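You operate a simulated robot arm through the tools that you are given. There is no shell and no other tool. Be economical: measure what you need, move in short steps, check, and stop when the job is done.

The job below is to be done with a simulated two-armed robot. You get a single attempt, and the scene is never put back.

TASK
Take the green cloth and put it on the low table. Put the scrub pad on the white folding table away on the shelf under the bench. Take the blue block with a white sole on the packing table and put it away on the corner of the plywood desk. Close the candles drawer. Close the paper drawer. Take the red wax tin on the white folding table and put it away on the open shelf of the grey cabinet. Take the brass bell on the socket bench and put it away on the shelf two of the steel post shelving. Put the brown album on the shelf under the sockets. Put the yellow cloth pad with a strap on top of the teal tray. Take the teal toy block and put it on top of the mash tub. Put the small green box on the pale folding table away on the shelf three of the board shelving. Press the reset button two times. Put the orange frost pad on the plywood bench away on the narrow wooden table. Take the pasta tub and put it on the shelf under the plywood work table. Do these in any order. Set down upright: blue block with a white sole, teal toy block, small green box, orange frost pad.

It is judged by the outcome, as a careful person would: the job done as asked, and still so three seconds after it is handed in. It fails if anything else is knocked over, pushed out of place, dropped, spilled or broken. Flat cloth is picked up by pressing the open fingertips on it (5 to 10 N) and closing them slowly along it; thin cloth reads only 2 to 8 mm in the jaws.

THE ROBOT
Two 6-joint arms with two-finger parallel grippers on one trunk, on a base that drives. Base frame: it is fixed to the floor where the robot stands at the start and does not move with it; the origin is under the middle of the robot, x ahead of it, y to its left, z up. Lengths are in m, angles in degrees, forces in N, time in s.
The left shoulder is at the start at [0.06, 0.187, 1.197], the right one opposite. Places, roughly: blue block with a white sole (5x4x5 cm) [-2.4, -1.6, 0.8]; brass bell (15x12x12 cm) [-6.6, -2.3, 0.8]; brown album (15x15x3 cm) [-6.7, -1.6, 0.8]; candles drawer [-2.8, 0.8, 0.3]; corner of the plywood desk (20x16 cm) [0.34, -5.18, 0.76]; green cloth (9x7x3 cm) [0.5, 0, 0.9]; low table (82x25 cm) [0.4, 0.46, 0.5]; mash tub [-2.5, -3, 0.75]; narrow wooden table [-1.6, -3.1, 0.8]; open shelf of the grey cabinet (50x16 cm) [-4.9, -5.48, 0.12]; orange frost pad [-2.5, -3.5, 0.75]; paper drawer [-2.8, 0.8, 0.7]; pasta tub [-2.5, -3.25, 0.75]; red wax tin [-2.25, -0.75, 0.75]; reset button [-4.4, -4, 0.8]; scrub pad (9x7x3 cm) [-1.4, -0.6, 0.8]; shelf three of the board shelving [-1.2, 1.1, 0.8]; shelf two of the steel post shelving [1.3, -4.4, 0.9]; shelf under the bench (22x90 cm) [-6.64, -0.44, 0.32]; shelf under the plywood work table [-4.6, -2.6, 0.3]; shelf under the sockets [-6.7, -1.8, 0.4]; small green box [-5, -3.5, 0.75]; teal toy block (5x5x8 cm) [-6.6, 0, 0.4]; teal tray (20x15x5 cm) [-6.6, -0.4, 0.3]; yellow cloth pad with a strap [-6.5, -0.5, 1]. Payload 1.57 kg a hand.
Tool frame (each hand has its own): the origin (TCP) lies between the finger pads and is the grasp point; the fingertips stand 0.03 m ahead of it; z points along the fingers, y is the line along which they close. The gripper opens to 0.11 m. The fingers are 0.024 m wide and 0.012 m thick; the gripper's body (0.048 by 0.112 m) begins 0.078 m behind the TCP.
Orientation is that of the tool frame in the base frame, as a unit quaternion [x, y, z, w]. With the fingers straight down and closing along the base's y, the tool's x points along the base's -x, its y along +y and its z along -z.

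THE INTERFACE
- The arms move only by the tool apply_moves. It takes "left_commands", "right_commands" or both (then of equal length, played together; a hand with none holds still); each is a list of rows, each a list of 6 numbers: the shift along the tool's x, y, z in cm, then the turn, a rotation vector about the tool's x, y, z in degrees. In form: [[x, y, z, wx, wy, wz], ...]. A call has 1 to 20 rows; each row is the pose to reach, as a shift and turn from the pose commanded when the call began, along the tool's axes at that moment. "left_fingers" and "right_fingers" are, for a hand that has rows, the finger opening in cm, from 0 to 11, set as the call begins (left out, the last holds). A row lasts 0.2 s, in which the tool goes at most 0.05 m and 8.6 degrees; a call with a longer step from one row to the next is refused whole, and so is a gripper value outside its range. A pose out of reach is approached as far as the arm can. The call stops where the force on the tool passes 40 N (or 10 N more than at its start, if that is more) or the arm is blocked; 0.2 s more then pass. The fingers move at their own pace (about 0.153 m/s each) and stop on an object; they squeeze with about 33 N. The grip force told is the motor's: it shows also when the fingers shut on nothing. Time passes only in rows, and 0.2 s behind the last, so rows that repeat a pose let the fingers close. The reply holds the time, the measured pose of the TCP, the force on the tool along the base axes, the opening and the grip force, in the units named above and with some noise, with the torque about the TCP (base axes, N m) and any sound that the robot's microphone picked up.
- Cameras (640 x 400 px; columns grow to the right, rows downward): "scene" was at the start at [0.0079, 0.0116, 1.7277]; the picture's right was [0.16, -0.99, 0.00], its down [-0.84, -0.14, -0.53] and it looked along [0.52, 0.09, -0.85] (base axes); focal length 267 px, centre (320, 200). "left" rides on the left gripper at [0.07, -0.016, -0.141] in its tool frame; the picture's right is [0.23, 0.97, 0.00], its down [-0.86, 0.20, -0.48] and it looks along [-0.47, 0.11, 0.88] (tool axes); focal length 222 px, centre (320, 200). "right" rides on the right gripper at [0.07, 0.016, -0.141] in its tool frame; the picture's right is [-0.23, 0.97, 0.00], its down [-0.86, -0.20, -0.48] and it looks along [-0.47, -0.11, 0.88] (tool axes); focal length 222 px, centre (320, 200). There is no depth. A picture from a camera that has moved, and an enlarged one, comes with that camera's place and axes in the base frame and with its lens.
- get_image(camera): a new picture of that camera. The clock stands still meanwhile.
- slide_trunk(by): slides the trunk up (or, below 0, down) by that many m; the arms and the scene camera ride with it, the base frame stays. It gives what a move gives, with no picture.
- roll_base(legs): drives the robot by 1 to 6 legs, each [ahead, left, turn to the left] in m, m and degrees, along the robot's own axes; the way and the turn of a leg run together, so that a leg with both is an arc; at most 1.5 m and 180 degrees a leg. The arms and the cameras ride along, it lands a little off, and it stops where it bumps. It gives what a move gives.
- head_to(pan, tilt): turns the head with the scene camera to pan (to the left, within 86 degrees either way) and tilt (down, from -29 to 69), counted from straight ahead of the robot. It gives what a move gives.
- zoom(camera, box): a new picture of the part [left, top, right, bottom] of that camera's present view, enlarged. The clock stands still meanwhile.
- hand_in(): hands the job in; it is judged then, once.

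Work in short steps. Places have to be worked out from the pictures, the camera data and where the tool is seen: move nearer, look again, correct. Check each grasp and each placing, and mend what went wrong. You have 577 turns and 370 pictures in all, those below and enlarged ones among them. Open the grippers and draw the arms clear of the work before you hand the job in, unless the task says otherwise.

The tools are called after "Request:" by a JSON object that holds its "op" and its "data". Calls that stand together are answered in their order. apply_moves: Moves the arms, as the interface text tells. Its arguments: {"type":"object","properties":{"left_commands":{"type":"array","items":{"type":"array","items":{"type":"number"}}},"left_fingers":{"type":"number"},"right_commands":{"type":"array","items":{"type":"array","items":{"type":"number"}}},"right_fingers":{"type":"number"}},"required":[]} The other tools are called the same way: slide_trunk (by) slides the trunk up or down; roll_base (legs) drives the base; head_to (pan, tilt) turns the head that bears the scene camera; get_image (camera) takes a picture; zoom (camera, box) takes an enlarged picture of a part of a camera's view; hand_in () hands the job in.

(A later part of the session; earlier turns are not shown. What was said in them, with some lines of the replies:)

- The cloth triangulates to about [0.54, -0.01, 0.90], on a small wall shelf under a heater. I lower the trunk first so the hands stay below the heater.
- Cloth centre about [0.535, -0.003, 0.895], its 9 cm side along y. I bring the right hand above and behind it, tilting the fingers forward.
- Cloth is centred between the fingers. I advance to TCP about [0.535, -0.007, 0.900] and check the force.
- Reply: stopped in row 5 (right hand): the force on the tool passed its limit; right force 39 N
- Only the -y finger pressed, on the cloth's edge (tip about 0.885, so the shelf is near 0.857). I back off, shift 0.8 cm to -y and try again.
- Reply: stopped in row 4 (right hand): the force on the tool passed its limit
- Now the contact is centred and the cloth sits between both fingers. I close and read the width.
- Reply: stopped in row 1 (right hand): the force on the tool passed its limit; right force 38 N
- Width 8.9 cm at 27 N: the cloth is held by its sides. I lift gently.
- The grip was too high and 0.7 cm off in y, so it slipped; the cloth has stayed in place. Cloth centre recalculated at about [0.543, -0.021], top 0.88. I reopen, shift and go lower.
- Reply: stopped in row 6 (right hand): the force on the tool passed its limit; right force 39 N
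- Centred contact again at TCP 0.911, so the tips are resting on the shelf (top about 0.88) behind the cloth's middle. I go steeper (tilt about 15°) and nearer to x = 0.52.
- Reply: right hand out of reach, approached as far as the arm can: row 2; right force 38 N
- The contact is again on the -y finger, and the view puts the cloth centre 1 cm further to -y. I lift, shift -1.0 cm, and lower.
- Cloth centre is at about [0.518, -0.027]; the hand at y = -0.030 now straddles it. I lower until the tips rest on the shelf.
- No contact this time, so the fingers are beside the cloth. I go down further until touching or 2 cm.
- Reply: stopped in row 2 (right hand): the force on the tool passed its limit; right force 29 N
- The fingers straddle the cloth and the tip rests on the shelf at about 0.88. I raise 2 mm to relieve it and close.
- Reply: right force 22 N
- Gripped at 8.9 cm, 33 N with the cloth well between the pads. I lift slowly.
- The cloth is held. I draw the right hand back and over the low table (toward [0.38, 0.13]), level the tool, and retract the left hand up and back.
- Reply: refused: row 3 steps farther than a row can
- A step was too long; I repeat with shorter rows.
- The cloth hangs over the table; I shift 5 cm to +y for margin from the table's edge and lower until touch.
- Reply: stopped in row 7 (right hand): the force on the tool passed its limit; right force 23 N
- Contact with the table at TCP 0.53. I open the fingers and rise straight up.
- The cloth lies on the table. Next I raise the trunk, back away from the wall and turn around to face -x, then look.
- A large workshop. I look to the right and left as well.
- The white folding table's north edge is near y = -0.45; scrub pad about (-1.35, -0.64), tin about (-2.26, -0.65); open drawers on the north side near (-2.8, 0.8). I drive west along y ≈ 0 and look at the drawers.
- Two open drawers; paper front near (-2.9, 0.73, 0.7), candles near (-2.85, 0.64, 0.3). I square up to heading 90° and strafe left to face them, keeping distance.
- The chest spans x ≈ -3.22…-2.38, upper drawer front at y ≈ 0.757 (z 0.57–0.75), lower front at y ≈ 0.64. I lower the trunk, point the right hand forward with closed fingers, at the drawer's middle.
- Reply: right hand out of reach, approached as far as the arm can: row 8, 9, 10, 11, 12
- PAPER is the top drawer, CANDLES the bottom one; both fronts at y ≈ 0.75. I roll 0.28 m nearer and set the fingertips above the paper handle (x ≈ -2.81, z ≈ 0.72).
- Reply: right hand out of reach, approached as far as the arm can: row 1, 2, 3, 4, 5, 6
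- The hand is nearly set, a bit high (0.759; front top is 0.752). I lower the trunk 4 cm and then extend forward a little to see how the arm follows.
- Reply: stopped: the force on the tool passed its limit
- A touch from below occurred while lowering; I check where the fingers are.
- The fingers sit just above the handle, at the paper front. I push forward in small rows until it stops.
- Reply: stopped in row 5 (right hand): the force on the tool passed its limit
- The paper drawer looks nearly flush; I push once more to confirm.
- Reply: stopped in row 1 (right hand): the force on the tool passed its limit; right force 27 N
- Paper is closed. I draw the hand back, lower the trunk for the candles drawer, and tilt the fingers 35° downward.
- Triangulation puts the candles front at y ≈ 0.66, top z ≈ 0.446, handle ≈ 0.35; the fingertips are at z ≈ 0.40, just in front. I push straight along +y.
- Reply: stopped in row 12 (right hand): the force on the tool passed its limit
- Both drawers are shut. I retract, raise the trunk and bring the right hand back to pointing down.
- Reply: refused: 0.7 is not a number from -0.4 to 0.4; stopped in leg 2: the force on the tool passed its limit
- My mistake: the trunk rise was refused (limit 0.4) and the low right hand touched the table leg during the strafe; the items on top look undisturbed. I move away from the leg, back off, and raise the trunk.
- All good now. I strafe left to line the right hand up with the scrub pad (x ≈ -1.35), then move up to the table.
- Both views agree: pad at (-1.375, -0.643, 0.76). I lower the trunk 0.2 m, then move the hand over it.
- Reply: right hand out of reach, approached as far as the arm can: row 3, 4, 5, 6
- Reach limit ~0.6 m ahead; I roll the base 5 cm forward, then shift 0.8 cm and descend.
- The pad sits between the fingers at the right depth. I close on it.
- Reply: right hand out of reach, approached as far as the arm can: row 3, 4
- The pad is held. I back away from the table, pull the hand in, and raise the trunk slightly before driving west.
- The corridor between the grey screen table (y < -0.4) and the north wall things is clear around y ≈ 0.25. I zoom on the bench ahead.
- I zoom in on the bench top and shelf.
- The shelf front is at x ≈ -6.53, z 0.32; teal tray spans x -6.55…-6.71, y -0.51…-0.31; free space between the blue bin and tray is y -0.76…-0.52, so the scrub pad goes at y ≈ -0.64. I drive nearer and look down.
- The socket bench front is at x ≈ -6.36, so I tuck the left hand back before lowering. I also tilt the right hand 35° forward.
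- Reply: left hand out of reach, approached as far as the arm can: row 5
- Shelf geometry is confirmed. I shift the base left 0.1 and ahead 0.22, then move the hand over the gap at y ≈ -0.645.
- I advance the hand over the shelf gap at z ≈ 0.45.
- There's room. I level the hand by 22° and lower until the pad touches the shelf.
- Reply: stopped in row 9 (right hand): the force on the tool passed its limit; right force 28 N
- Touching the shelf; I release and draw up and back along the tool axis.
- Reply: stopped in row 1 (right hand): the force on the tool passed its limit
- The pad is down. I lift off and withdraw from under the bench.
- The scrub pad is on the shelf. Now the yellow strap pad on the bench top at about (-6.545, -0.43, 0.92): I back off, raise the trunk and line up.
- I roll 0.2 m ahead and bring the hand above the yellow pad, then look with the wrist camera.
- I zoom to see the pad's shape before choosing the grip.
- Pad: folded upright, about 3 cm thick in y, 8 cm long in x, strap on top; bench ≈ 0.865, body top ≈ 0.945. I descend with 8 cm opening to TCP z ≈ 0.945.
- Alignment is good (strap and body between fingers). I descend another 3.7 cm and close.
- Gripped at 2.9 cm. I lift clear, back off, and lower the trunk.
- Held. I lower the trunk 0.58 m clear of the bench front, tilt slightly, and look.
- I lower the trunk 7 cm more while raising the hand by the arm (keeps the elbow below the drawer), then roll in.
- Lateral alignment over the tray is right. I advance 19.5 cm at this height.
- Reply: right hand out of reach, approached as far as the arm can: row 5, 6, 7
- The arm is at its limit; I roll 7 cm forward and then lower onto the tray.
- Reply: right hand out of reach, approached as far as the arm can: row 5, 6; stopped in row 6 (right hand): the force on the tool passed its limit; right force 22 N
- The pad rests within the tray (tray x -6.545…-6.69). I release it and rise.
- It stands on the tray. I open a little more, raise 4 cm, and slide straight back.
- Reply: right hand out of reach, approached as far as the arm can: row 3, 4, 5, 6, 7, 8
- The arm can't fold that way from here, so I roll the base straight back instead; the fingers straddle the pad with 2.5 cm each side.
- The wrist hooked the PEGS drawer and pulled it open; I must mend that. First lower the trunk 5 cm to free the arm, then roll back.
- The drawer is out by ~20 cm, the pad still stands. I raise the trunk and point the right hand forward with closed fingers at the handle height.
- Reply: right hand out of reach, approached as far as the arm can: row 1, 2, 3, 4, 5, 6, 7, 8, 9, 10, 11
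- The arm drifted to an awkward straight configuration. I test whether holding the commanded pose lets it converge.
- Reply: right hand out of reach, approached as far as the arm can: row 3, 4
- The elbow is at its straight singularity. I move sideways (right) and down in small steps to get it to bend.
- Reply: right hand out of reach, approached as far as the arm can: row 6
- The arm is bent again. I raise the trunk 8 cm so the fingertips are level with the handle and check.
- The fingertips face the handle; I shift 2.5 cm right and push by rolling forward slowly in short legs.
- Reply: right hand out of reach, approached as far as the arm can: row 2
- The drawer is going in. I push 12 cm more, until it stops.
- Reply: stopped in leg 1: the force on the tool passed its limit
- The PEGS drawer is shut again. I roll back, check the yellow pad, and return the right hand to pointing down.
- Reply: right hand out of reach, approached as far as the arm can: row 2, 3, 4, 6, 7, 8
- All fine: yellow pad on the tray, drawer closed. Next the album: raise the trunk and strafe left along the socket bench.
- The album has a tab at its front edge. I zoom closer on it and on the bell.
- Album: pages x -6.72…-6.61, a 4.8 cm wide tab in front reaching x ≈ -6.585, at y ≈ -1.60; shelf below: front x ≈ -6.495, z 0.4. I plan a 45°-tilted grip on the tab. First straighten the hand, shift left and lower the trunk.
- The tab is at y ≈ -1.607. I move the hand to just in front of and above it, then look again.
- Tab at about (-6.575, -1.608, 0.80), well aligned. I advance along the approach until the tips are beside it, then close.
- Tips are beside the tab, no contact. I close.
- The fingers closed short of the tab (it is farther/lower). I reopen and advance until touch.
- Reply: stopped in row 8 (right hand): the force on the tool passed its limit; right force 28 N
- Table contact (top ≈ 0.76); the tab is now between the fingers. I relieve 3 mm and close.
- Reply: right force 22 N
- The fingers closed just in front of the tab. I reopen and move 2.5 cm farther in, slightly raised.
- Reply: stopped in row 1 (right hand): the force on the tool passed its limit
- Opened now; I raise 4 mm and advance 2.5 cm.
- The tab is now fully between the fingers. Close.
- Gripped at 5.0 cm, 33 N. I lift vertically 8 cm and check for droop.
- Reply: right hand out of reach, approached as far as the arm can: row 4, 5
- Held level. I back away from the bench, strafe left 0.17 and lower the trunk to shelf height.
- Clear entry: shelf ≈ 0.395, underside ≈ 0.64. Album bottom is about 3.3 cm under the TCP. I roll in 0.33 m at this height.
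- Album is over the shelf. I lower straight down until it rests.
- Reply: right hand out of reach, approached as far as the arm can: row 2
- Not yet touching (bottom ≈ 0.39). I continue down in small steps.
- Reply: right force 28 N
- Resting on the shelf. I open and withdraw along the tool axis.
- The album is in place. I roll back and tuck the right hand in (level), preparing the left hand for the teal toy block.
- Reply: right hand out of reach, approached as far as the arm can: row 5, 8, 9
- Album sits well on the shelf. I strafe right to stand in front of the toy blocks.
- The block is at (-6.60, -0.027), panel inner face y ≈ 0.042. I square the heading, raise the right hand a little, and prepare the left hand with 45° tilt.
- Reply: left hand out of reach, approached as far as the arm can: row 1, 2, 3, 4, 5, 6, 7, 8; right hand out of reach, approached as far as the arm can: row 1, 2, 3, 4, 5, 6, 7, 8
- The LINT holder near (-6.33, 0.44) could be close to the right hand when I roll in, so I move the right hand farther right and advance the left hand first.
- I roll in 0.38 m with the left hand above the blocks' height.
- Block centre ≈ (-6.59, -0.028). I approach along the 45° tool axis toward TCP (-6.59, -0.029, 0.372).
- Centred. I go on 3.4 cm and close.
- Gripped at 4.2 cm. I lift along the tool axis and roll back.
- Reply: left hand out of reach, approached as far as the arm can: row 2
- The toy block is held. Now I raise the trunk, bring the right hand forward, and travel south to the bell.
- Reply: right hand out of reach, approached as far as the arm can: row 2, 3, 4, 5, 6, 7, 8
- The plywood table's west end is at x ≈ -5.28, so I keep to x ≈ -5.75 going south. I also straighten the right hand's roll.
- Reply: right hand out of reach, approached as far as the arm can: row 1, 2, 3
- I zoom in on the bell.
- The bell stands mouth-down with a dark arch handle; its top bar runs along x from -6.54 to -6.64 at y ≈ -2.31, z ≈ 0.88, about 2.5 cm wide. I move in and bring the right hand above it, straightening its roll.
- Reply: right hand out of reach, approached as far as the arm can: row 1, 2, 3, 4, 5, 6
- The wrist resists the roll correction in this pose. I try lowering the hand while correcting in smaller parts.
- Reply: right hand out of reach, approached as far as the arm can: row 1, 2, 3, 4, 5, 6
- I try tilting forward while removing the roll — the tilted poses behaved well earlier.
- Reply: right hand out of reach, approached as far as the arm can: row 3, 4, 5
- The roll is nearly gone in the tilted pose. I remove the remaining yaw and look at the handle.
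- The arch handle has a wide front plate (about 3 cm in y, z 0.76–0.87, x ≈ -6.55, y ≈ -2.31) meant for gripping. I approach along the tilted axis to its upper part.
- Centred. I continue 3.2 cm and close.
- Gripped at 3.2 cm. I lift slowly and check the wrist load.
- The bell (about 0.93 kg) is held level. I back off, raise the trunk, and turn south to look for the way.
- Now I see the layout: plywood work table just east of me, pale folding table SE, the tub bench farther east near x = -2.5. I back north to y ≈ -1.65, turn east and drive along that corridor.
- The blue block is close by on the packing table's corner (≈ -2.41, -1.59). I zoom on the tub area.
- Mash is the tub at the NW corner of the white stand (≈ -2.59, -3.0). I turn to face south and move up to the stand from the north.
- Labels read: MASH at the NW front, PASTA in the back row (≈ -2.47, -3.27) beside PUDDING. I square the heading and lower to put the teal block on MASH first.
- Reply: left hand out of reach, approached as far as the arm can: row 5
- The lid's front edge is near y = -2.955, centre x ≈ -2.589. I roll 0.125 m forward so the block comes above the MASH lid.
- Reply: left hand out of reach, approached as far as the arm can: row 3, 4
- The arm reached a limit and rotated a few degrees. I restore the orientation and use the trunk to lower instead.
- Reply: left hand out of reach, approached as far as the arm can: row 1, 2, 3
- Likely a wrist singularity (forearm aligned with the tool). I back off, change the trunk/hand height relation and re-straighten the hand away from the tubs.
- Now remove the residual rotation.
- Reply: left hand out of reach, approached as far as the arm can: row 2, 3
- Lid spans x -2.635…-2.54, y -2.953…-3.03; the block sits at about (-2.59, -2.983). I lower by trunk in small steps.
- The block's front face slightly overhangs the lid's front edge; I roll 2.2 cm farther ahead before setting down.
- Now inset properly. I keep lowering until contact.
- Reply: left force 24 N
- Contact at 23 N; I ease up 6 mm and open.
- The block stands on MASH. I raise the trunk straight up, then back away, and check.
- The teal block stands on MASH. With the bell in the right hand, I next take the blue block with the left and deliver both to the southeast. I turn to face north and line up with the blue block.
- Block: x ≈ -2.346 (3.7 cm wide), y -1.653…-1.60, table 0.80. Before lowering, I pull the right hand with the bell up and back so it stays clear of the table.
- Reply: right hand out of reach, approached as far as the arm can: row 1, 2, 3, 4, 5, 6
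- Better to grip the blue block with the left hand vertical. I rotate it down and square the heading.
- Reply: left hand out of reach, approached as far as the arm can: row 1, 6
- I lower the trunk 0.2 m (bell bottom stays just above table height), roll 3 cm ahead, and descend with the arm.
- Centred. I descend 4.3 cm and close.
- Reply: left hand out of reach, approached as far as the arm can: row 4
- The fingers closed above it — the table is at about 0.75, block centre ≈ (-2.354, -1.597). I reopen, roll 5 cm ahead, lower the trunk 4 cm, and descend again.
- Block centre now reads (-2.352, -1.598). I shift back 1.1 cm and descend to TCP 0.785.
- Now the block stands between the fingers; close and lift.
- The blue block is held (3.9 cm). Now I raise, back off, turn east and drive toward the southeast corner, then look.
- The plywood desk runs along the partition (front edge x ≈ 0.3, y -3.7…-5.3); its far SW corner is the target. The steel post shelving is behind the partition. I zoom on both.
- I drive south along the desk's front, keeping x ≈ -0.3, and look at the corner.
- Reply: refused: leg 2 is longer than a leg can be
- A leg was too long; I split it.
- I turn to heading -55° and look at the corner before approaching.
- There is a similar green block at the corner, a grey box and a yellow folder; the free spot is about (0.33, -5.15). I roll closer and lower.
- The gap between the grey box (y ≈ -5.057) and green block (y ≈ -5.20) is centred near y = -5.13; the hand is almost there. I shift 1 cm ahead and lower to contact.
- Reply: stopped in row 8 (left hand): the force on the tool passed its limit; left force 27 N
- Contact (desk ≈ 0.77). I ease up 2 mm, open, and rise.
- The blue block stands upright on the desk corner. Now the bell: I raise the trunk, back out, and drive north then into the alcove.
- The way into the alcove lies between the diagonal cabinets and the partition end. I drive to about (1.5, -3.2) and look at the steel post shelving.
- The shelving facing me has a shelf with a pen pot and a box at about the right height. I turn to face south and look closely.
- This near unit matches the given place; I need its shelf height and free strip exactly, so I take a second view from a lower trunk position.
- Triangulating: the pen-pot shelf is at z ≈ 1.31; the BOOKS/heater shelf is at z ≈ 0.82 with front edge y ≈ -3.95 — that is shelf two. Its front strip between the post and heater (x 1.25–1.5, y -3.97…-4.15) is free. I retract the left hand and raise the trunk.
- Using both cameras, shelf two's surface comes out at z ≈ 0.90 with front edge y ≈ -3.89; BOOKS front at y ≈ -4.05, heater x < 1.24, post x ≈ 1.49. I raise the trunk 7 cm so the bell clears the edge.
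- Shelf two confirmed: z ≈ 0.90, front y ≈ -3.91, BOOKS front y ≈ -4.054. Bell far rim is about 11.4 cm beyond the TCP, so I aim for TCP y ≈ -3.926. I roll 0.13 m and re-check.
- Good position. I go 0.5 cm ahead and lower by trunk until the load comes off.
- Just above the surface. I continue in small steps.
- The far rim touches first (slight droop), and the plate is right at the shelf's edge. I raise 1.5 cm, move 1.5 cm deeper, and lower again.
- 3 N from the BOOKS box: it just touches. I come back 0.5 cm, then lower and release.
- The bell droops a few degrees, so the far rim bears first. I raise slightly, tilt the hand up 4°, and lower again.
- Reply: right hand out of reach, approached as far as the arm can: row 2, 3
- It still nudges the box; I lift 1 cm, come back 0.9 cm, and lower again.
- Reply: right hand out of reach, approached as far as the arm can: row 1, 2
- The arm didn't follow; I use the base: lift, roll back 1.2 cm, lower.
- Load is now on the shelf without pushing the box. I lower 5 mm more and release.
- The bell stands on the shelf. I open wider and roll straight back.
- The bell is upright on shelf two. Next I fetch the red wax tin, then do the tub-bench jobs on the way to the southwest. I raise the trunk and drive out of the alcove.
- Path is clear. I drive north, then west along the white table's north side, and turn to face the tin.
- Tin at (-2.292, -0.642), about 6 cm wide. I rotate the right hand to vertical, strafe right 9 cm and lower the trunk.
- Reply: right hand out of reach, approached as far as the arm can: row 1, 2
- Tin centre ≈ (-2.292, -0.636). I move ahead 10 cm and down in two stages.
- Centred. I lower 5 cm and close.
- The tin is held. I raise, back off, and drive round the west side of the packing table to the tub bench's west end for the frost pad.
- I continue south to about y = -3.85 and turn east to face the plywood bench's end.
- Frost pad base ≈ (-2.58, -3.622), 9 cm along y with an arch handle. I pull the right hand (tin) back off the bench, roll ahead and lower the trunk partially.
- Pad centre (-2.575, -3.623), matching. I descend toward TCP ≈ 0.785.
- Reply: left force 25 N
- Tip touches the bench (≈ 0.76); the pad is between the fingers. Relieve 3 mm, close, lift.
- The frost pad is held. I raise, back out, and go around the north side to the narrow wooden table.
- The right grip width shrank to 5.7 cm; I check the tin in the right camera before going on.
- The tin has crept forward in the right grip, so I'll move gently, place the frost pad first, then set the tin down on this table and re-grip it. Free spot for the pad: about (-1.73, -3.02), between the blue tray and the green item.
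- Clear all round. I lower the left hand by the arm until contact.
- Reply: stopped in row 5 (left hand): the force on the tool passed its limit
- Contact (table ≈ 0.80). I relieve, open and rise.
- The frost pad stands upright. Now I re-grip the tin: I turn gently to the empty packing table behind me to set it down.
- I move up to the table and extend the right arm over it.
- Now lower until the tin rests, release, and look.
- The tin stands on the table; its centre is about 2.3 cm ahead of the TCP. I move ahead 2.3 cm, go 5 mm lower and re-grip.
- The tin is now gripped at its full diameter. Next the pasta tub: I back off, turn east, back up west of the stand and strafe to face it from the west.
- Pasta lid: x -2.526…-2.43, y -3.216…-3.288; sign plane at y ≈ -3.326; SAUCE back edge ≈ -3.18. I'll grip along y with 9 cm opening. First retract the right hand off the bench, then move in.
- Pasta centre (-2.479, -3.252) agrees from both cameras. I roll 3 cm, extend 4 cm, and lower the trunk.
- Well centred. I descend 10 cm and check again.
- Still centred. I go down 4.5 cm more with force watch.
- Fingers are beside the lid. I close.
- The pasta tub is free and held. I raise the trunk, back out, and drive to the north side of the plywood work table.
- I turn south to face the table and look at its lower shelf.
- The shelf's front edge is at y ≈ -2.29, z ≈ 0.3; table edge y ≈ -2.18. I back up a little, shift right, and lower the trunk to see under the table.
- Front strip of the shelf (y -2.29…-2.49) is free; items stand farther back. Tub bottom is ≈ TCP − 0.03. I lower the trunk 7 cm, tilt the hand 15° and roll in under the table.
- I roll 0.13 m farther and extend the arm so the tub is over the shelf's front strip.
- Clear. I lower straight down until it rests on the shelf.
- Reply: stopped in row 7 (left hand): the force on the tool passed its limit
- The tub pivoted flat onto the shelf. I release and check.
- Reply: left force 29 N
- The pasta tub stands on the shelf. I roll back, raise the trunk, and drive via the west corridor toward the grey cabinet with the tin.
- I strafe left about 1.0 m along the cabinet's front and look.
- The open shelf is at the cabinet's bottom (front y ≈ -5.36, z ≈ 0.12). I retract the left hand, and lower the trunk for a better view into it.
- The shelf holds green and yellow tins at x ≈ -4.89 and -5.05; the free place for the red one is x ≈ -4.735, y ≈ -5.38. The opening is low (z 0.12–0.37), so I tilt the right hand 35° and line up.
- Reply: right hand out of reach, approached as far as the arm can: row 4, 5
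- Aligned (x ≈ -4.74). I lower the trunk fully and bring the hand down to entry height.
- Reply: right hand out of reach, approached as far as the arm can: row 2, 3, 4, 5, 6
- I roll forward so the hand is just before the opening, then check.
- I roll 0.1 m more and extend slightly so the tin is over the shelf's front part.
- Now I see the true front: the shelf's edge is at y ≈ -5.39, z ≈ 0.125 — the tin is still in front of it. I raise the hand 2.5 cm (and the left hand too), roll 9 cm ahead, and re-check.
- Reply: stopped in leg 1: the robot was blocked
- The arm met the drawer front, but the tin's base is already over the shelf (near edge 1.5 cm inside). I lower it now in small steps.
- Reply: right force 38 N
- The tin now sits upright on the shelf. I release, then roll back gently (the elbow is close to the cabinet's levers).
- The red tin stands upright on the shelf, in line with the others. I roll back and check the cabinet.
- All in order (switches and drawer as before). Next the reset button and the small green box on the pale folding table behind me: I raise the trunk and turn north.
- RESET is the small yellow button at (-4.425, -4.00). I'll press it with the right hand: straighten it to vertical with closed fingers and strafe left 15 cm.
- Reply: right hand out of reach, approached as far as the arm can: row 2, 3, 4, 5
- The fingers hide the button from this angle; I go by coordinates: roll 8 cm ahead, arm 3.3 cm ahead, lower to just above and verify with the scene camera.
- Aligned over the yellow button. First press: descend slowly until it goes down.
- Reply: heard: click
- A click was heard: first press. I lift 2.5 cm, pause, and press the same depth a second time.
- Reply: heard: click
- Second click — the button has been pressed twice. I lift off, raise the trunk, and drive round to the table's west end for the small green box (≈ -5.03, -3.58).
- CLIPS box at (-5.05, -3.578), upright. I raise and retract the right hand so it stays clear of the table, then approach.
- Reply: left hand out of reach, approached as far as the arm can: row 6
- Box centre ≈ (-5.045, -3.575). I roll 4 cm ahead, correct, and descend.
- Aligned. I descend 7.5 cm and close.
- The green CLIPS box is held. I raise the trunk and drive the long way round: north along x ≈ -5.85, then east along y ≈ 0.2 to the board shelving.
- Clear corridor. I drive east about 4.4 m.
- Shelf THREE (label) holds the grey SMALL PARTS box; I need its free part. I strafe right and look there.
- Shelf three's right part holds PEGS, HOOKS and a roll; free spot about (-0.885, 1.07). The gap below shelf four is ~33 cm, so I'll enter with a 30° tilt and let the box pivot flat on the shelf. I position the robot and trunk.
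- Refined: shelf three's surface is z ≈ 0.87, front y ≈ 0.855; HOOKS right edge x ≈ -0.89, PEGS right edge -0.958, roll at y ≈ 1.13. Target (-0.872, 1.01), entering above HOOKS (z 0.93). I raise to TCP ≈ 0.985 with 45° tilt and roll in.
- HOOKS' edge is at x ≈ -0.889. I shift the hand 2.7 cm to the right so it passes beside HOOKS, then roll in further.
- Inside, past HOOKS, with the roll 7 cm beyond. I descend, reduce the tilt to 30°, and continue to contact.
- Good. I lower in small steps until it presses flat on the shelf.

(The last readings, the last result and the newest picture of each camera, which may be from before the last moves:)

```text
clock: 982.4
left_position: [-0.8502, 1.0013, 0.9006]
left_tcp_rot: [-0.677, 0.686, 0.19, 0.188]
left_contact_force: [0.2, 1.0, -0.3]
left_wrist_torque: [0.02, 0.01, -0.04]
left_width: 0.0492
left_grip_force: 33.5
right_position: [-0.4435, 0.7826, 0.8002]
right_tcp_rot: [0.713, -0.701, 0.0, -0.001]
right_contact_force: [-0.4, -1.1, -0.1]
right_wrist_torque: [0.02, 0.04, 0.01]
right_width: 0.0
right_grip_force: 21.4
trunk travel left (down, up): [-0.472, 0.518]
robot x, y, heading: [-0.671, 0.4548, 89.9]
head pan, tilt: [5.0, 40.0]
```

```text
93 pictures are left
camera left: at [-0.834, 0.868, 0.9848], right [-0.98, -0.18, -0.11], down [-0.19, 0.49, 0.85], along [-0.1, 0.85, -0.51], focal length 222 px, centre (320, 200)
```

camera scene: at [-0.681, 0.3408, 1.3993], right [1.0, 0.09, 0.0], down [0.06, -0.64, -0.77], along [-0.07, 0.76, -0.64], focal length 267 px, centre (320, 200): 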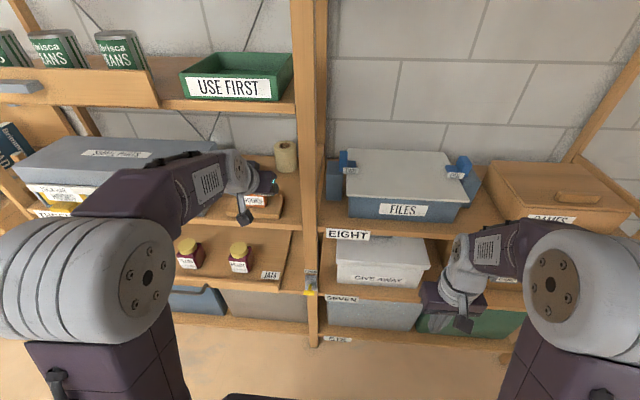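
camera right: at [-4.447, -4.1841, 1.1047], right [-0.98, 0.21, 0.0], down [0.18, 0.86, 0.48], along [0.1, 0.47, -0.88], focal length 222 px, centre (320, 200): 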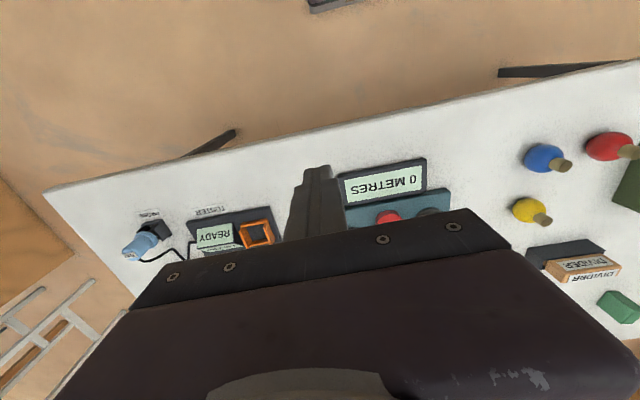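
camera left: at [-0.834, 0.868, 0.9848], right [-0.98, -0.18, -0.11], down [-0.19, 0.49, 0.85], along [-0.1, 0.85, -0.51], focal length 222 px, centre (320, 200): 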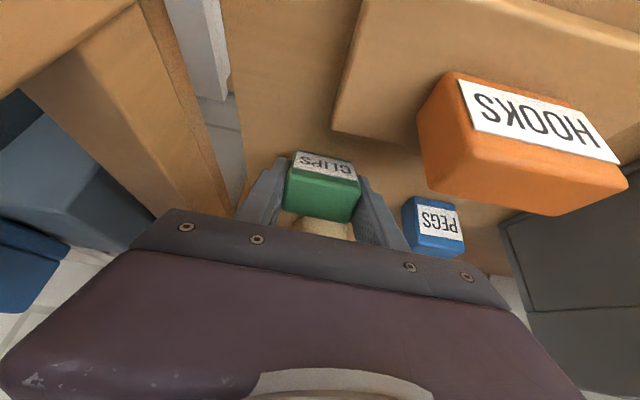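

No contact yet; I continue down.

Request:
{"op": "apply_moves", "data": {"left_commands": [[0.3, 0, 0.5, 0, 0, 0], [0.6, 0, 1, 0, 0, 0], [0.9, 0, 1.5, 0, 0, 0], [1.2, 0, 2, 0, 0, 0], [1.5, 0, 2.5, 0, 0, 0], [1.8, 0, 3, 0, 0, 0], [2.1, 0, 3.5, 0, 0, 0], [2.4, 0, 4, 0, 0, 0]]}}

Request:
{"op": "get_image", "data": {"camera": "left"}}

```text
clock: 983.6
left_position: [-0.85, 1.0044, 0.8818]
left_tcp_rot: [-0.674, 0.684, 0.198, 0.197]
left_contact_force: [-1.5, -3.3, 20.2]
left_wrist_torque: [0.0, -0.37, -0.11]
left_width: 0.0494
left_grip_force: 32.9
right_position: [-0.4438, 0.7825, 0.8002]
right_tcp_rot: [0.714, -0.701, -0.001, 0.0]
right_contact_force: [0.1, 0.0, -0.4]
right_wrist_torque: [-0.05, 0.0, 0.01]
right_width: 0.0
right_grip_force: 21.5
trunk travel left (down, up): [-0.472, 0.518]
robot x, y, heading: [-0.6741, 0.4492, 89.8]
head pan, tilt: [5.0, 40.0]
stopped in row 5 (left hand): the force on the tool passed its limit (the readings are from after the stop); the commanded pose is now the measured one
```

```text
92 pictures are left
camera left: at [-0.8329, 0.8692, 0.9632], right [-0.98, -0.18, -0.12], down [-0.19, 0.47, 0.86], along [-0.1, 0.86, -0.49], focal length 222 px, centre (320, 200)
```

left: 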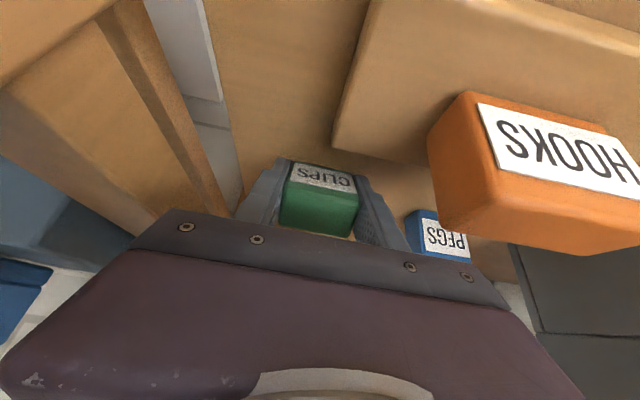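

Contact; the box is pivoting flat. I press a few millimetres more to seat it.

Request:
{"op": "apply_moves", "data": {"left_commands": [[0.1, 0, 0.2, 0, 0, 0], [0.2, 0, 0.4, 0, 0, 0], [0.3, 0, 0.6, 0, 0, 0]]}}

Request:
{"op": "get_image", "data": {"camera": "left"}}

```text
clock: 984.2
left_position: [-0.8495, 1.0066, 0.8827]
left_tcp_rot: [-0.673, 0.682, 0.203, 0.202]
left_contact_force: [-0.8, -1.2, 14.9]
left_wrist_torque: [0.06, -0.32, -0.05]
left_width: 0.0492
left_grip_force: 32.7
right_position: [-0.4437, 0.7821, 0.8006]
right_tcp_rot: [0.713, -0.702, -0.002, -0.001]
right_contact_force: [1.1, 0.0, -0.1]
right_wrist_torque: [-0.02, 0.0, -0.02]
right_width: 0.0
right_grip_force: 21.4
trunk travel left (down, up): [-0.472, 0.518]
robot x, y, heading: [-0.6743, 0.4524, 90.2]
head pan, tilt: [5.0, 40.0]
stopped in row 3 (left hand): the force on the tool passed its limit (the readings are from after the stop); the commanded pose is now the measured one
```

```text
91 pictures are left
camera left: at [-0.833, 0.8712, 0.9612], right [-0.98, -0.18, -0.12], down [-0.19, 0.46, 0.87], along [-0.1, 0.87, -0.48], focal length 222 px, centre (320, 200)
```

left: 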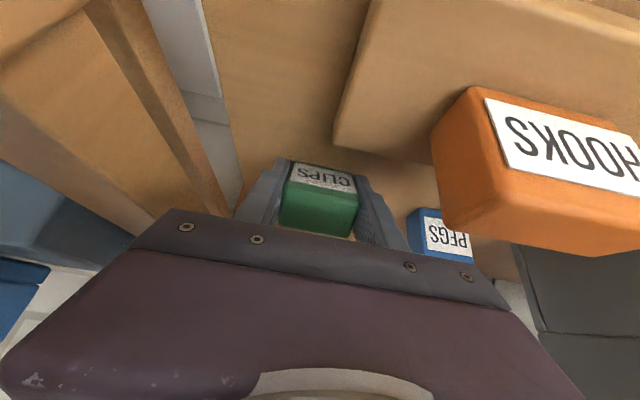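

The box still leans ~20°. I raise 6 mm, reduce the hand tilt by 16° more, and set it down again.

Request:
{"op": "apply_moves", "data": {"left_commands": [[-0.4, 0, -0.6, 0, 0, 0], [-0.4, 0, -0.6, 0, 5, 0], [-0.4, 0, -0.6, 0, 10, 0], [-0.4, 0, -0.6, 0, 16, 0], [-0.4, 0, -0.6, 0, 16, 0]]}}

Request:
{"op": "get_image", "data": {"camera": "left"}}

Request:
{"op": "zoom", "data": {"camera": "scene", "box": [160, 60, 360, 260]}}

```text
clock: 985.4
left_position: [-0.8494, 1.0076, 0.8866]
left_tcp_rot: [-0.695, 0.704, 0.103, 0.101]
left_contact_force: [0.5, -0.2, -0.6]
left_wrist_torque: [0.02, 0.0, -0.01]
left_width: 0.0492
left_grip_force: 33.4
right_position: [-0.4443, 0.7837, 0.8001]
right_tcp_rot: [0.714, -0.7, -0.001, -0.001]
right_contact_force: [0.3, -0.2, -0.1]
right_wrist_torque: [-0.01, 0.0, 0.01]
right_width: 0.0
right_grip_force: 21.0
trunk travel left (down, up): [-0.472, 0.518]
robot x, y, heading: [-0.6744, 0.4512, 90.1]
head pan, tilt: [5.0, 40.0]
```

```text
90 pictures are left
camera left: at [-0.8327, 0.8998, 1.0009], right [-0.98, -0.21, -0.06], down [-0.19, 0.68, 0.7], along [-0.1, 0.7, -0.71], focal length 222 px, centre (320, 200)
```

left: 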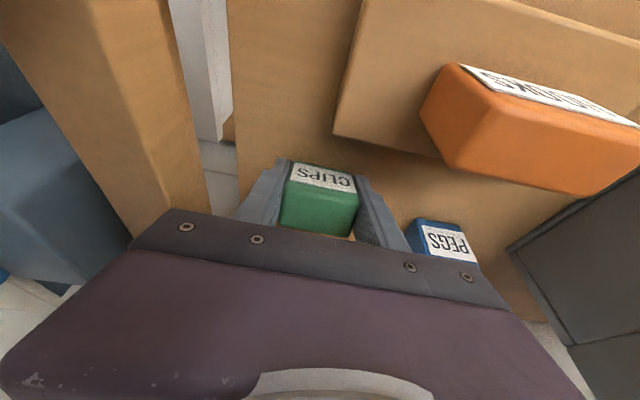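

```text
2.00 times, centred on (260, 160) of scene
camera zoom: at [-0.6811, 0.4778, 1.3993], right [1.0, 0.09, 0.0], down [0.06, -0.64, -0.77], along [-0.07, 0.76, -0.64], focal length 535 px, centre (440, 280)
```

zoom: 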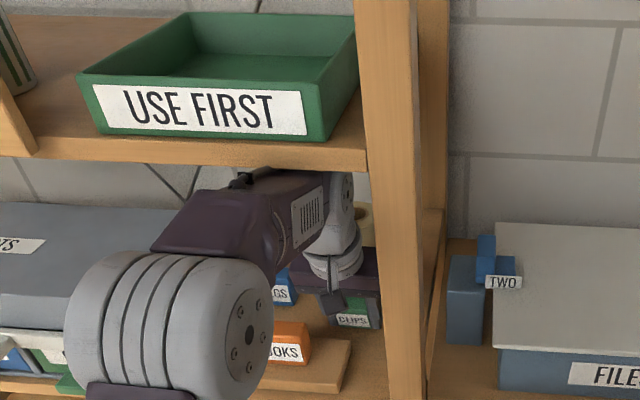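

Nearly upright now. I lower to contact and release.

Request:
{"op": "apply_moves", "data": {"left_commands": [[0.1, 0, 0.3, 0, 0, 0], [0.2, 0, 0.6, 0, 0, 0], [0.3, 0, 0.9, 0, 0, 0], [0.3, 0, 1.2, 0, 0, 0], [0.4, 0, 1.5, 0, 0, 0]]}}

Request:
{"op": "get_image", "data": {"camera": "left"}}

```text
clock: 986.4
left_position: [-0.8485, 1.0091, 0.882]
left_tcp_rot: [-0.695, 0.702, 0.112, 0.109]
left_contact_force: [-0.8, -4.7, 19.5]
left_wrist_torque: [-0.17, -0.15, -0.03]
left_width: 0.0492
left_grip_force: 33.0
right_position: [-0.4442, 0.7824, 0.801]
right_tcp_rot: [0.714, -0.7, -0.001, -0.001]
right_contact_force: [0.5, -0.3, -0.2]
right_wrist_torque: [-0.01, -0.02, -0.04]
right_width: 0.0
right_grip_force: 21.3
trunk travel left (down, up): [-0.472, 0.518]
robot x, y, heading: [-0.673, 0.4501, 90.4]
head pan, tilt: [5.0, 40.0]
stopped in row 4 (left hand): the force on the tool passed its limit (the readings are from after the stop); the commanded pose is now the measured one
```

```text
88 pictures are left
camera left: at [-0.8326, 0.8995, 0.9947], right [-0.98, -0.21, -0.07], down [-0.19, 0.67, 0.72], along [-0.1, 0.71, -0.69], focal length 222 px, centre (320, 200)
```

left: 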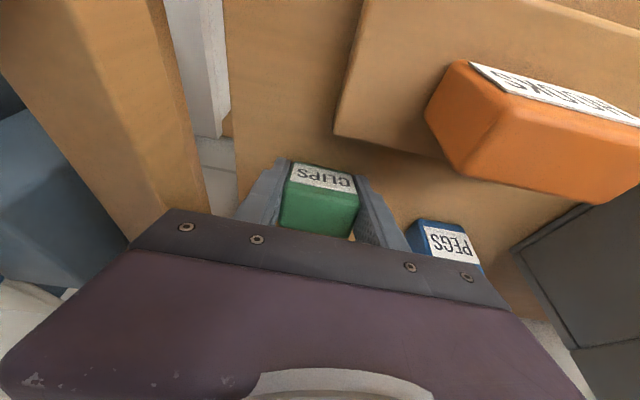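

Seated at 20 N. I ease up 2 mm and open.

Request:
{"op": "apply_moves", "data": {"left_commands": [[0, 0, -0.2, 0, 0, 0], [0, 0, -0.2, 0, 0, 0], [0, 0, -0.2, 0, 0, 0]], "left_fingers": 7}}

Request:
{"op": "get_image", "data": {"camera": "left"}}

```text
clock: 987.2
left_position: [-0.8511, 1.0094, 0.8822]
left_tcp_rot: [-0.695, 0.702, 0.11, 0.109]
left_contact_force: [-13.4, 6.0, 19.8]
left_wrist_torque: [0.11, -0.16, 0.24]
left_width: 0.058
left_grip_force: 0.2
right_position: [-0.4452, 0.7823, 0.8001]
right_tcp_rot: [0.713, -0.701, 0.0, -0.002]
right_contact_force: [0.4, 0.0, 0.8]
right_wrist_torque: [0.01, 0.01, -0.01]
right_width: 0.0
right_grip_force: 21.2
trunk travel left (down, up): [-0.472, 0.518]
robot x, y, heading: [-0.6727, 0.4576, 90.1]
head pan, tilt: [5.0, 40.0]
```

```text
87 pictures are left
camera left: at [-0.8347, 0.8994, 0.9949], right [-0.98, -0.21, -0.07], down [-0.19, 0.67, 0.72], along [-0.1, 0.71, -0.69], focal length 222 px, centre (320, 200)
```

left: 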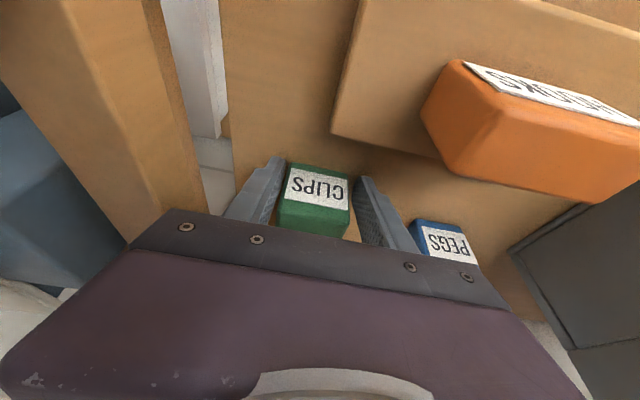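

The box stands by itself; the fingertips still press the shelf. I raise 1 cm along the tool while opening to 8 cm.

Request:
{"op": "apply_moves", "data": {"left_commands": [[0, 0, -0.6, 0, 0, 0], [0, 0, -1, 0, 0, 0], [0, 0, -1, 0, 0, 0]], "left_fingers": 8}}

Request:
{"op": "get_image", "data": {"camera": "left"}}

```text
clock: 988.0
left_position: [-0.8482, 1.0046, 0.8882]
left_tcp_rot: [-0.695, 0.703, 0.107, 0.105]
left_contact_force: [-0.1, -0.2, -0.9]
left_wrist_torque: [0.01, -0.04, 0.01]
left_width: 0.08
left_grip_force: 0.0
right_position: [-0.444, 0.7832, 0.7984]
right_tcp_rot: [0.713, -0.701, -0.001, 0.0]
right_contact_force: [-0.3, 0.5, -0.1]
right_wrist_torque: [0.02, 0.02, 0.0]
right_width: 0.0001
right_grip_force: 21.2
trunk travel left (down, up): [-0.472, 0.518]
robot x, y, heading: [-0.673, 0.4545, 89.9]
head pan, tilt: [5.0, 40.0]
```

```text
86 pictures are left
camera left: at [-0.8317, 0.8968, 1.0025], right [-0.98, -0.21, -0.06], down [-0.19, 0.68, 0.71], along [-0.1, 0.71, -0.7], focal length 222 px, centre (320, 200)
```

left: 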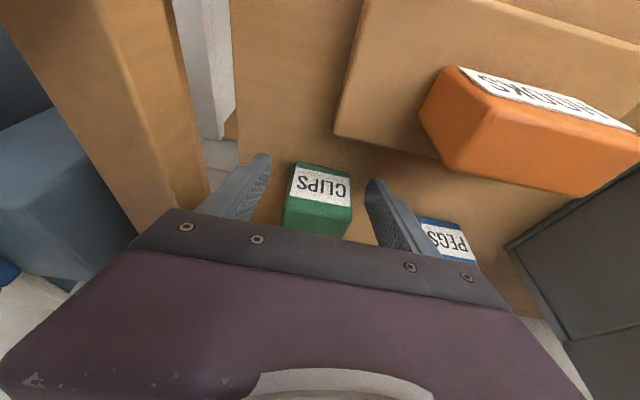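

The green box stands upright and free. I rise 10 cm while tilting back to 45°, then roll out.

Request:
{"op": "apply_moves", "data": {"left_commands": [[-0.6, 0, -2, 0, 0, 0], [-1.2, 0, -4, 0, -7, 0], [-1.8, 0, -6, 0, -14, 0], [-2.4, 0, -7.7, 0, -21, 0], [-3, 0, -9.5, 0, -28, 0], [-3, 0, -9.5, 0, -28, 0]]}}

Request:
{"op": "get_image", "data": {"camera": "left"}}

```text
clock: 989.0
left_position: [-0.852, 0.9989, 0.9489]
left_tcp_rot: [-0.671, 0.678, 0.212, 0.213]
left_contact_force: [0.0, 0.3, -0.2]
left_wrist_torque: [-0.01, 0.01, 0.01]
left_width: 0.0801
left_grip_force: 0.1
right_position: [-0.4468, 0.7851, 0.8033]
right_tcp_rot: [0.713, -0.701, 0.001, -0.002]
right_contact_force: [1.2, -0.6, 0.0]
right_wrist_torque: [0.03, 0.02, -0.02]
right_width: 0.0
right_grip_force: 21.7
trunk travel left (down, up): [-0.472, 0.518]
robot x, y, heading: [-0.6756, 0.4559, 90.1]
head pan, tilt: [5.0, 40.0]
stopped in row 5 (left hand): the force on the tool passed its limit (the readings are from after the stop); the commanded pose is now the measured one
```

```text
85 pictures are left
camera left: at [-0.8356, 0.8608, 1.0225], right [-0.98, -0.18, -0.13], down [-0.19, 0.43, 0.88], along [-0.1, 0.89, -0.45], focal length 222 px, centre (320, 200)
```

left: 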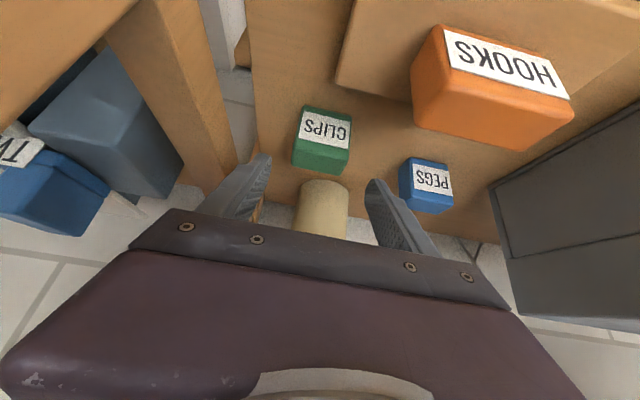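

CLIPS stands upright beside PEGS. The wrist brushed the shelf above, so I keep this height, narrow the fingers to 5 cm, shift 0.6 cm right and roll straight out the way I came.

Request:
{"op": "apply_moves", "data": {"left_commands": [[0, -0.3, 0, 0, 0, 0], [0, -0.6, 0, 0, 0, 0], [0, -0.6, 0, 0, 0, 0]], "left_fingers": 4.9}}

Request:
{"op": "roll_base", "data": {"legs": [[-0.12, 0, 0]]}}

Request:
{"op": "get_image", "data": {"camera": "left"}}

```text
clock: 989.8
left_position: [-0.8509, 1.0024, 0.9498]
left_tcp_rot: [-0.671, 0.674, 0.216, 0.22]
left_contact_force: [-0.5, -0.8, -0.1]
left_wrist_torque: [0.02, -0.01, 0.01]
left_width: 0.0489
left_grip_force: 0.1
right_position: [-0.451, 0.7866, 0.8013]
right_tcp_rot: [0.714, -0.7, 0.003, -0.003]
right_contact_force: [0.0, -1.1, 0.3]
right_wrist_torque: [-0.01, -0.02, -0.01]
right_width: 0.0
right_grip_force: 21.0
trunk travel left (down, up): [-0.472, 0.518]
robot x, y, heading: [-0.6719, 0.4546, 90.4]
head pan, tilt: [5.0, 40.0]
```

```text
clock: 991.1
left_position: [-0.8418, 0.8811, 0.9522]
left_tcp_rot: [-0.669, 0.675, 0.221, 0.218]
left_contact_force: [-0.1, 0.6, 0.4]
left_wrist_torque: [0.03, -0.03, 0.0]
left_width: 0.0493
left_grip_force: 0.1
right_position: [-0.4448, 0.6648, 0.8]
right_tcp_rot: [0.713, -0.701, -0.001, -0.001]
right_contact_force: [0.7, -1.0, 0.1]
right_wrist_torque: [0.03, 0.01, 0.04]
right_width: 0.0
right_grip_force: 20.9
trunk travel left (down, up): [-0.472, 0.518]
robot x, y, heading: [-0.6736, 0.3369, 90.3]
head pan, tilt: [5.0, 40.0]
```

```text
84 pictures are left
camera left: at [-0.8266, 0.7422, 1.0245], right [-0.98, -0.17, -0.13], down [-0.19, 0.41, 0.89], along [-0.1, 0.89, -0.43], focal length 222 px, centre (320, 200)
```

left: 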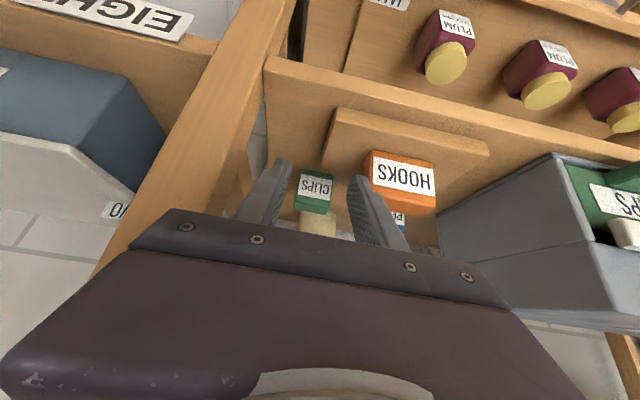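

I roll back fully and inspect the shelving.

Request:
{"op": "roll_base", "data": {"legs": [[-0.35, 0, 0]]}}

Request:
{"op": "slide_trunk", "data": {"by": 0.3}}

Request:
{"op": "head_to", "data": {"pan": 15, "tilt": 30}}

Request:
{"op": "get_image", "data": {"camera": "scene"}}

Request:
{"op": "zoom", "data": {"camera": "scene", "box": [170, 110, 370, 270]}}

```text
clock: 993.3
left_position: [-0.8393, 0.5335, 0.9525]
left_tcp_rot: [-0.668, 0.677, 0.22, 0.218]
left_contact_force: [-0.8, 0.5, 0.4]
left_wrist_torque: [0.0, 0.03, 0.03]
left_width: 0.049
left_grip_force: 0.0
right_position: [-0.4423, 0.3143, 0.7999]
right_tcp_rot: [0.712, -0.702, 0.0, -0.001]
right_contact_force: [0.2, 0.2, -0.3]
right_wrist_torque: [0.0, 0.03, 0.0]
right_width: 0.0
right_grip_force: 21.3
trunk travel left (down, up): [-0.472, 0.518]
robot x, y, heading: [-0.6726, -0.0155, 89.9]
head pan, tilt: [5.0, 40.0]
```

```text
clock: 996.3
left_position: [-0.8403, 0.5341, 1.2514]
left_tcp_rot: [-0.668, 0.677, 0.219, 0.218]
left_contact_force: [-0.5, 0.2, 0.2]
left_wrist_torque: [0.01, 0.0, -0.02]
left_width: 0.0491
left_grip_force: 0.1
right_position: [-0.4426, 0.3149, 1.1005]
right_tcp_rot: [0.711, -0.703, 0.0, -0.001]
right_contact_force: [0.2, -0.7, -0.8]
right_wrist_torque: [0.0, -0.01, -0.01]
right_width: 0.0001
right_grip_force: 21.1
trunk travel left (down, up): [-0.772, 0.218]
robot x, y, heading: [-0.6744, -0.0135, 89.9]
head pan, tilt: [5.0, 40.0]
```

```text
clock: 997.1
left_position: [-0.8413, 0.5354, 1.2512]
left_tcp_rot: [-0.668, 0.677, 0.219, 0.218]
left_contact_force: [-0.1, 0.3, 0.0]
left_wrist_torque: [0.02, -0.03, -0.01]
left_width: 0.0488
left_grip_force: 0.1
right_position: [-0.4426, 0.3157, 1.0996]
right_tcp_rot: [0.712, -0.702, 0.001, -0.001]
right_contact_force: [-0.6, -0.3, 0.8]
right_wrist_torque: [-0.04, -0.01, 0.02]
right_width: 0.0001
right_grip_force: 21.7
trunk travel left (down, up): [-0.772, 0.218]
robot x, y, heading: [-0.6742, -0.0142, 89.8]
head pan, tilt: [15.0, 30.0]
```

```text
83 pictures are left
camera scene: at [-0.6973, 0.0131, 1.7146], right [0.97, 0.26, 0.0], down [0.13, -0.48, -0.87], along [-0.22, 0.84, -0.5], focal length 267 px, centre (320, 200)
```

scene: 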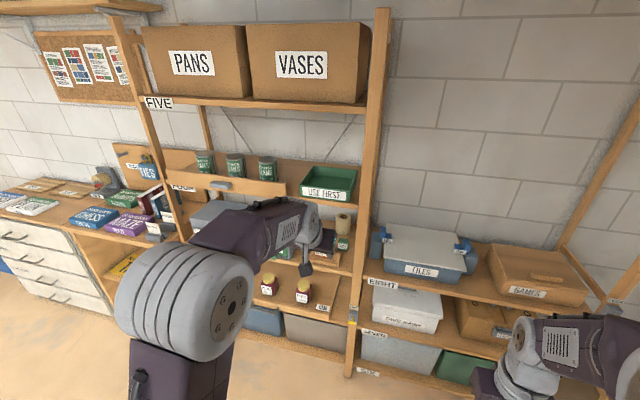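

```text
2.50 times, centred on (270, 190) of scene
camera zoom: at [-0.6973, 0.0131, 1.7146], right [0.97, 0.26, 0.0], down [0.13, -0.48, -0.87], along [-0.22, 0.84, -0.5], focal length 669 px, centre (445, 225)
```

zoom: 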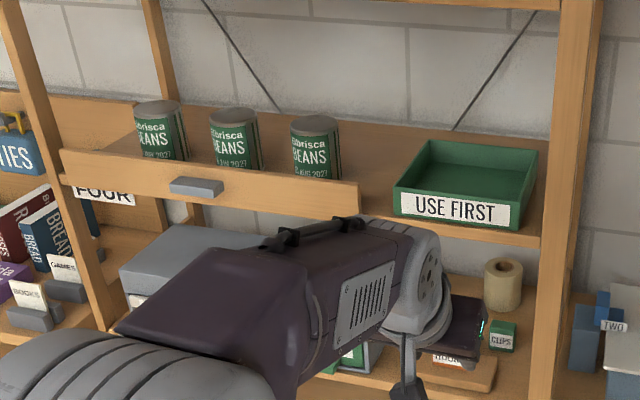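

The CLIPS box stands on shelf three and everything around is undisturbed. All jobs are done; I open both grippers and draw the arms in.

Request:
{"op": "apply_moves", "data": {"left_commands": [[2, 0, -2, 0, 0, 0], [4, 0, -4, 0, 0, 0], [4, 0, -4, 0, 0, 0]], "right_commands": [[0, 0, -1, 0, 0, 0], [0, 0, -2, 0, 0, 0], [0, 0, -2, 0, 0, 0]], "left_fingers": 11, "right_fingers": 11}}

Request:
{"op": "roll_base", "data": {"legs": [[-0.1, 0, 0]]}}

Request:
{"op": "zoom", "data": {"camera": "scene", "box": [170, 150, 370, 310]}}

```text
clock: 997.9
left_position: [-0.8409, 0.4802, 1.2577]
left_tcp_rot: [-0.668, 0.676, 0.22, 0.218]
left_contact_force: [1.1, 0.2, -0.4]
left_wrist_torque: [0.02, -0.02, -0.02]
left_width: 0.1098
left_grip_force: 0.1
right_position: [-0.4426, 0.3164, 1.1194]
right_tcp_rot: [0.711, -0.703, 0.0, -0.001]
right_contact_force: [0.7, 0.3, 0.4]
right_wrist_torque: [-0.05, -0.05, 0.01]
right_width: 0.11
right_grip_force: 0.1
trunk travel left (down, up): [-0.772, 0.218]
robot x, y, heading: [-0.6731, -0.012, 90.1]
head pan, tilt: [15.0, 30.0]
```

```text
clock: 999.0
left_position: [-0.8417, 0.38, 1.2586]
left_tcp_rot: [-0.667, 0.678, 0.218, 0.217]
left_contact_force: [-0.4, 0.5, 0.1]
left_wrist_torque: [-0.01, -0.06, -0.02]
left_width: 0.1101
left_grip_force: 0.0
right_position: [-0.4425, 0.2178, 1.1189]
right_tcp_rot: [0.712, -0.703, 0.001, -0.001]
right_contact_force: [0.3, -0.4, -0.6]
right_wrist_torque: [-0.03, -0.02, 0.01]
right_width: 0.1101
right_grip_force: 0.0
trunk travel left (down, up): [-0.772, 0.218]
robot x, y, heading: [-0.6735, -0.1137, 89.7]
head pan, tilt: [15.0, 30.0]
```

```text
2.50 times, centred on (270, 230) of scene
camera zoom: at [-0.6976, -0.0838, 1.7146], right [0.97, 0.26, 0.0], down [0.13, -0.48, -0.87], along [-0.22, 0.84, -0.5], focal length 669 px, centre (445, 125)
```

zoom: 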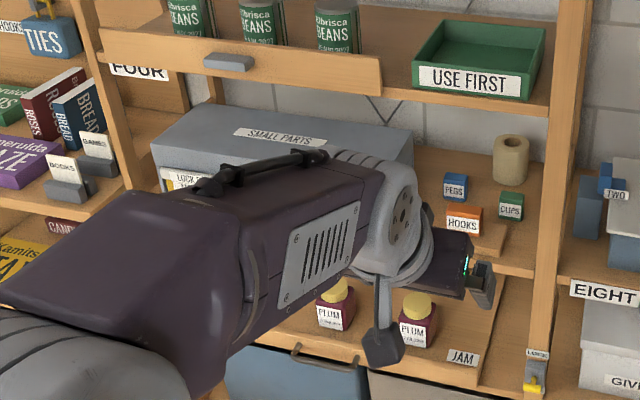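

CLIPS, PEGS and HOOKS all stand in place; both grippers are open and the arms are clear. I hand the job in.

Request:
{"op": "hand_in", "data": {}}

```text
The job is handed in.
```

I did all fourteen jobs and handed the job in with both grippers open and the arms clear.

- **Two bumps:** early on a hand touched a leg of the white folding table. While I was under the bench my wrist pulled the PEGS drawer open. The table's items looked unmoved and I pushed the drawer shut again.
- **Bell:** it stands at the front edge of shelf two, close against the BOOKS box, which I nudged lightly while placing it.
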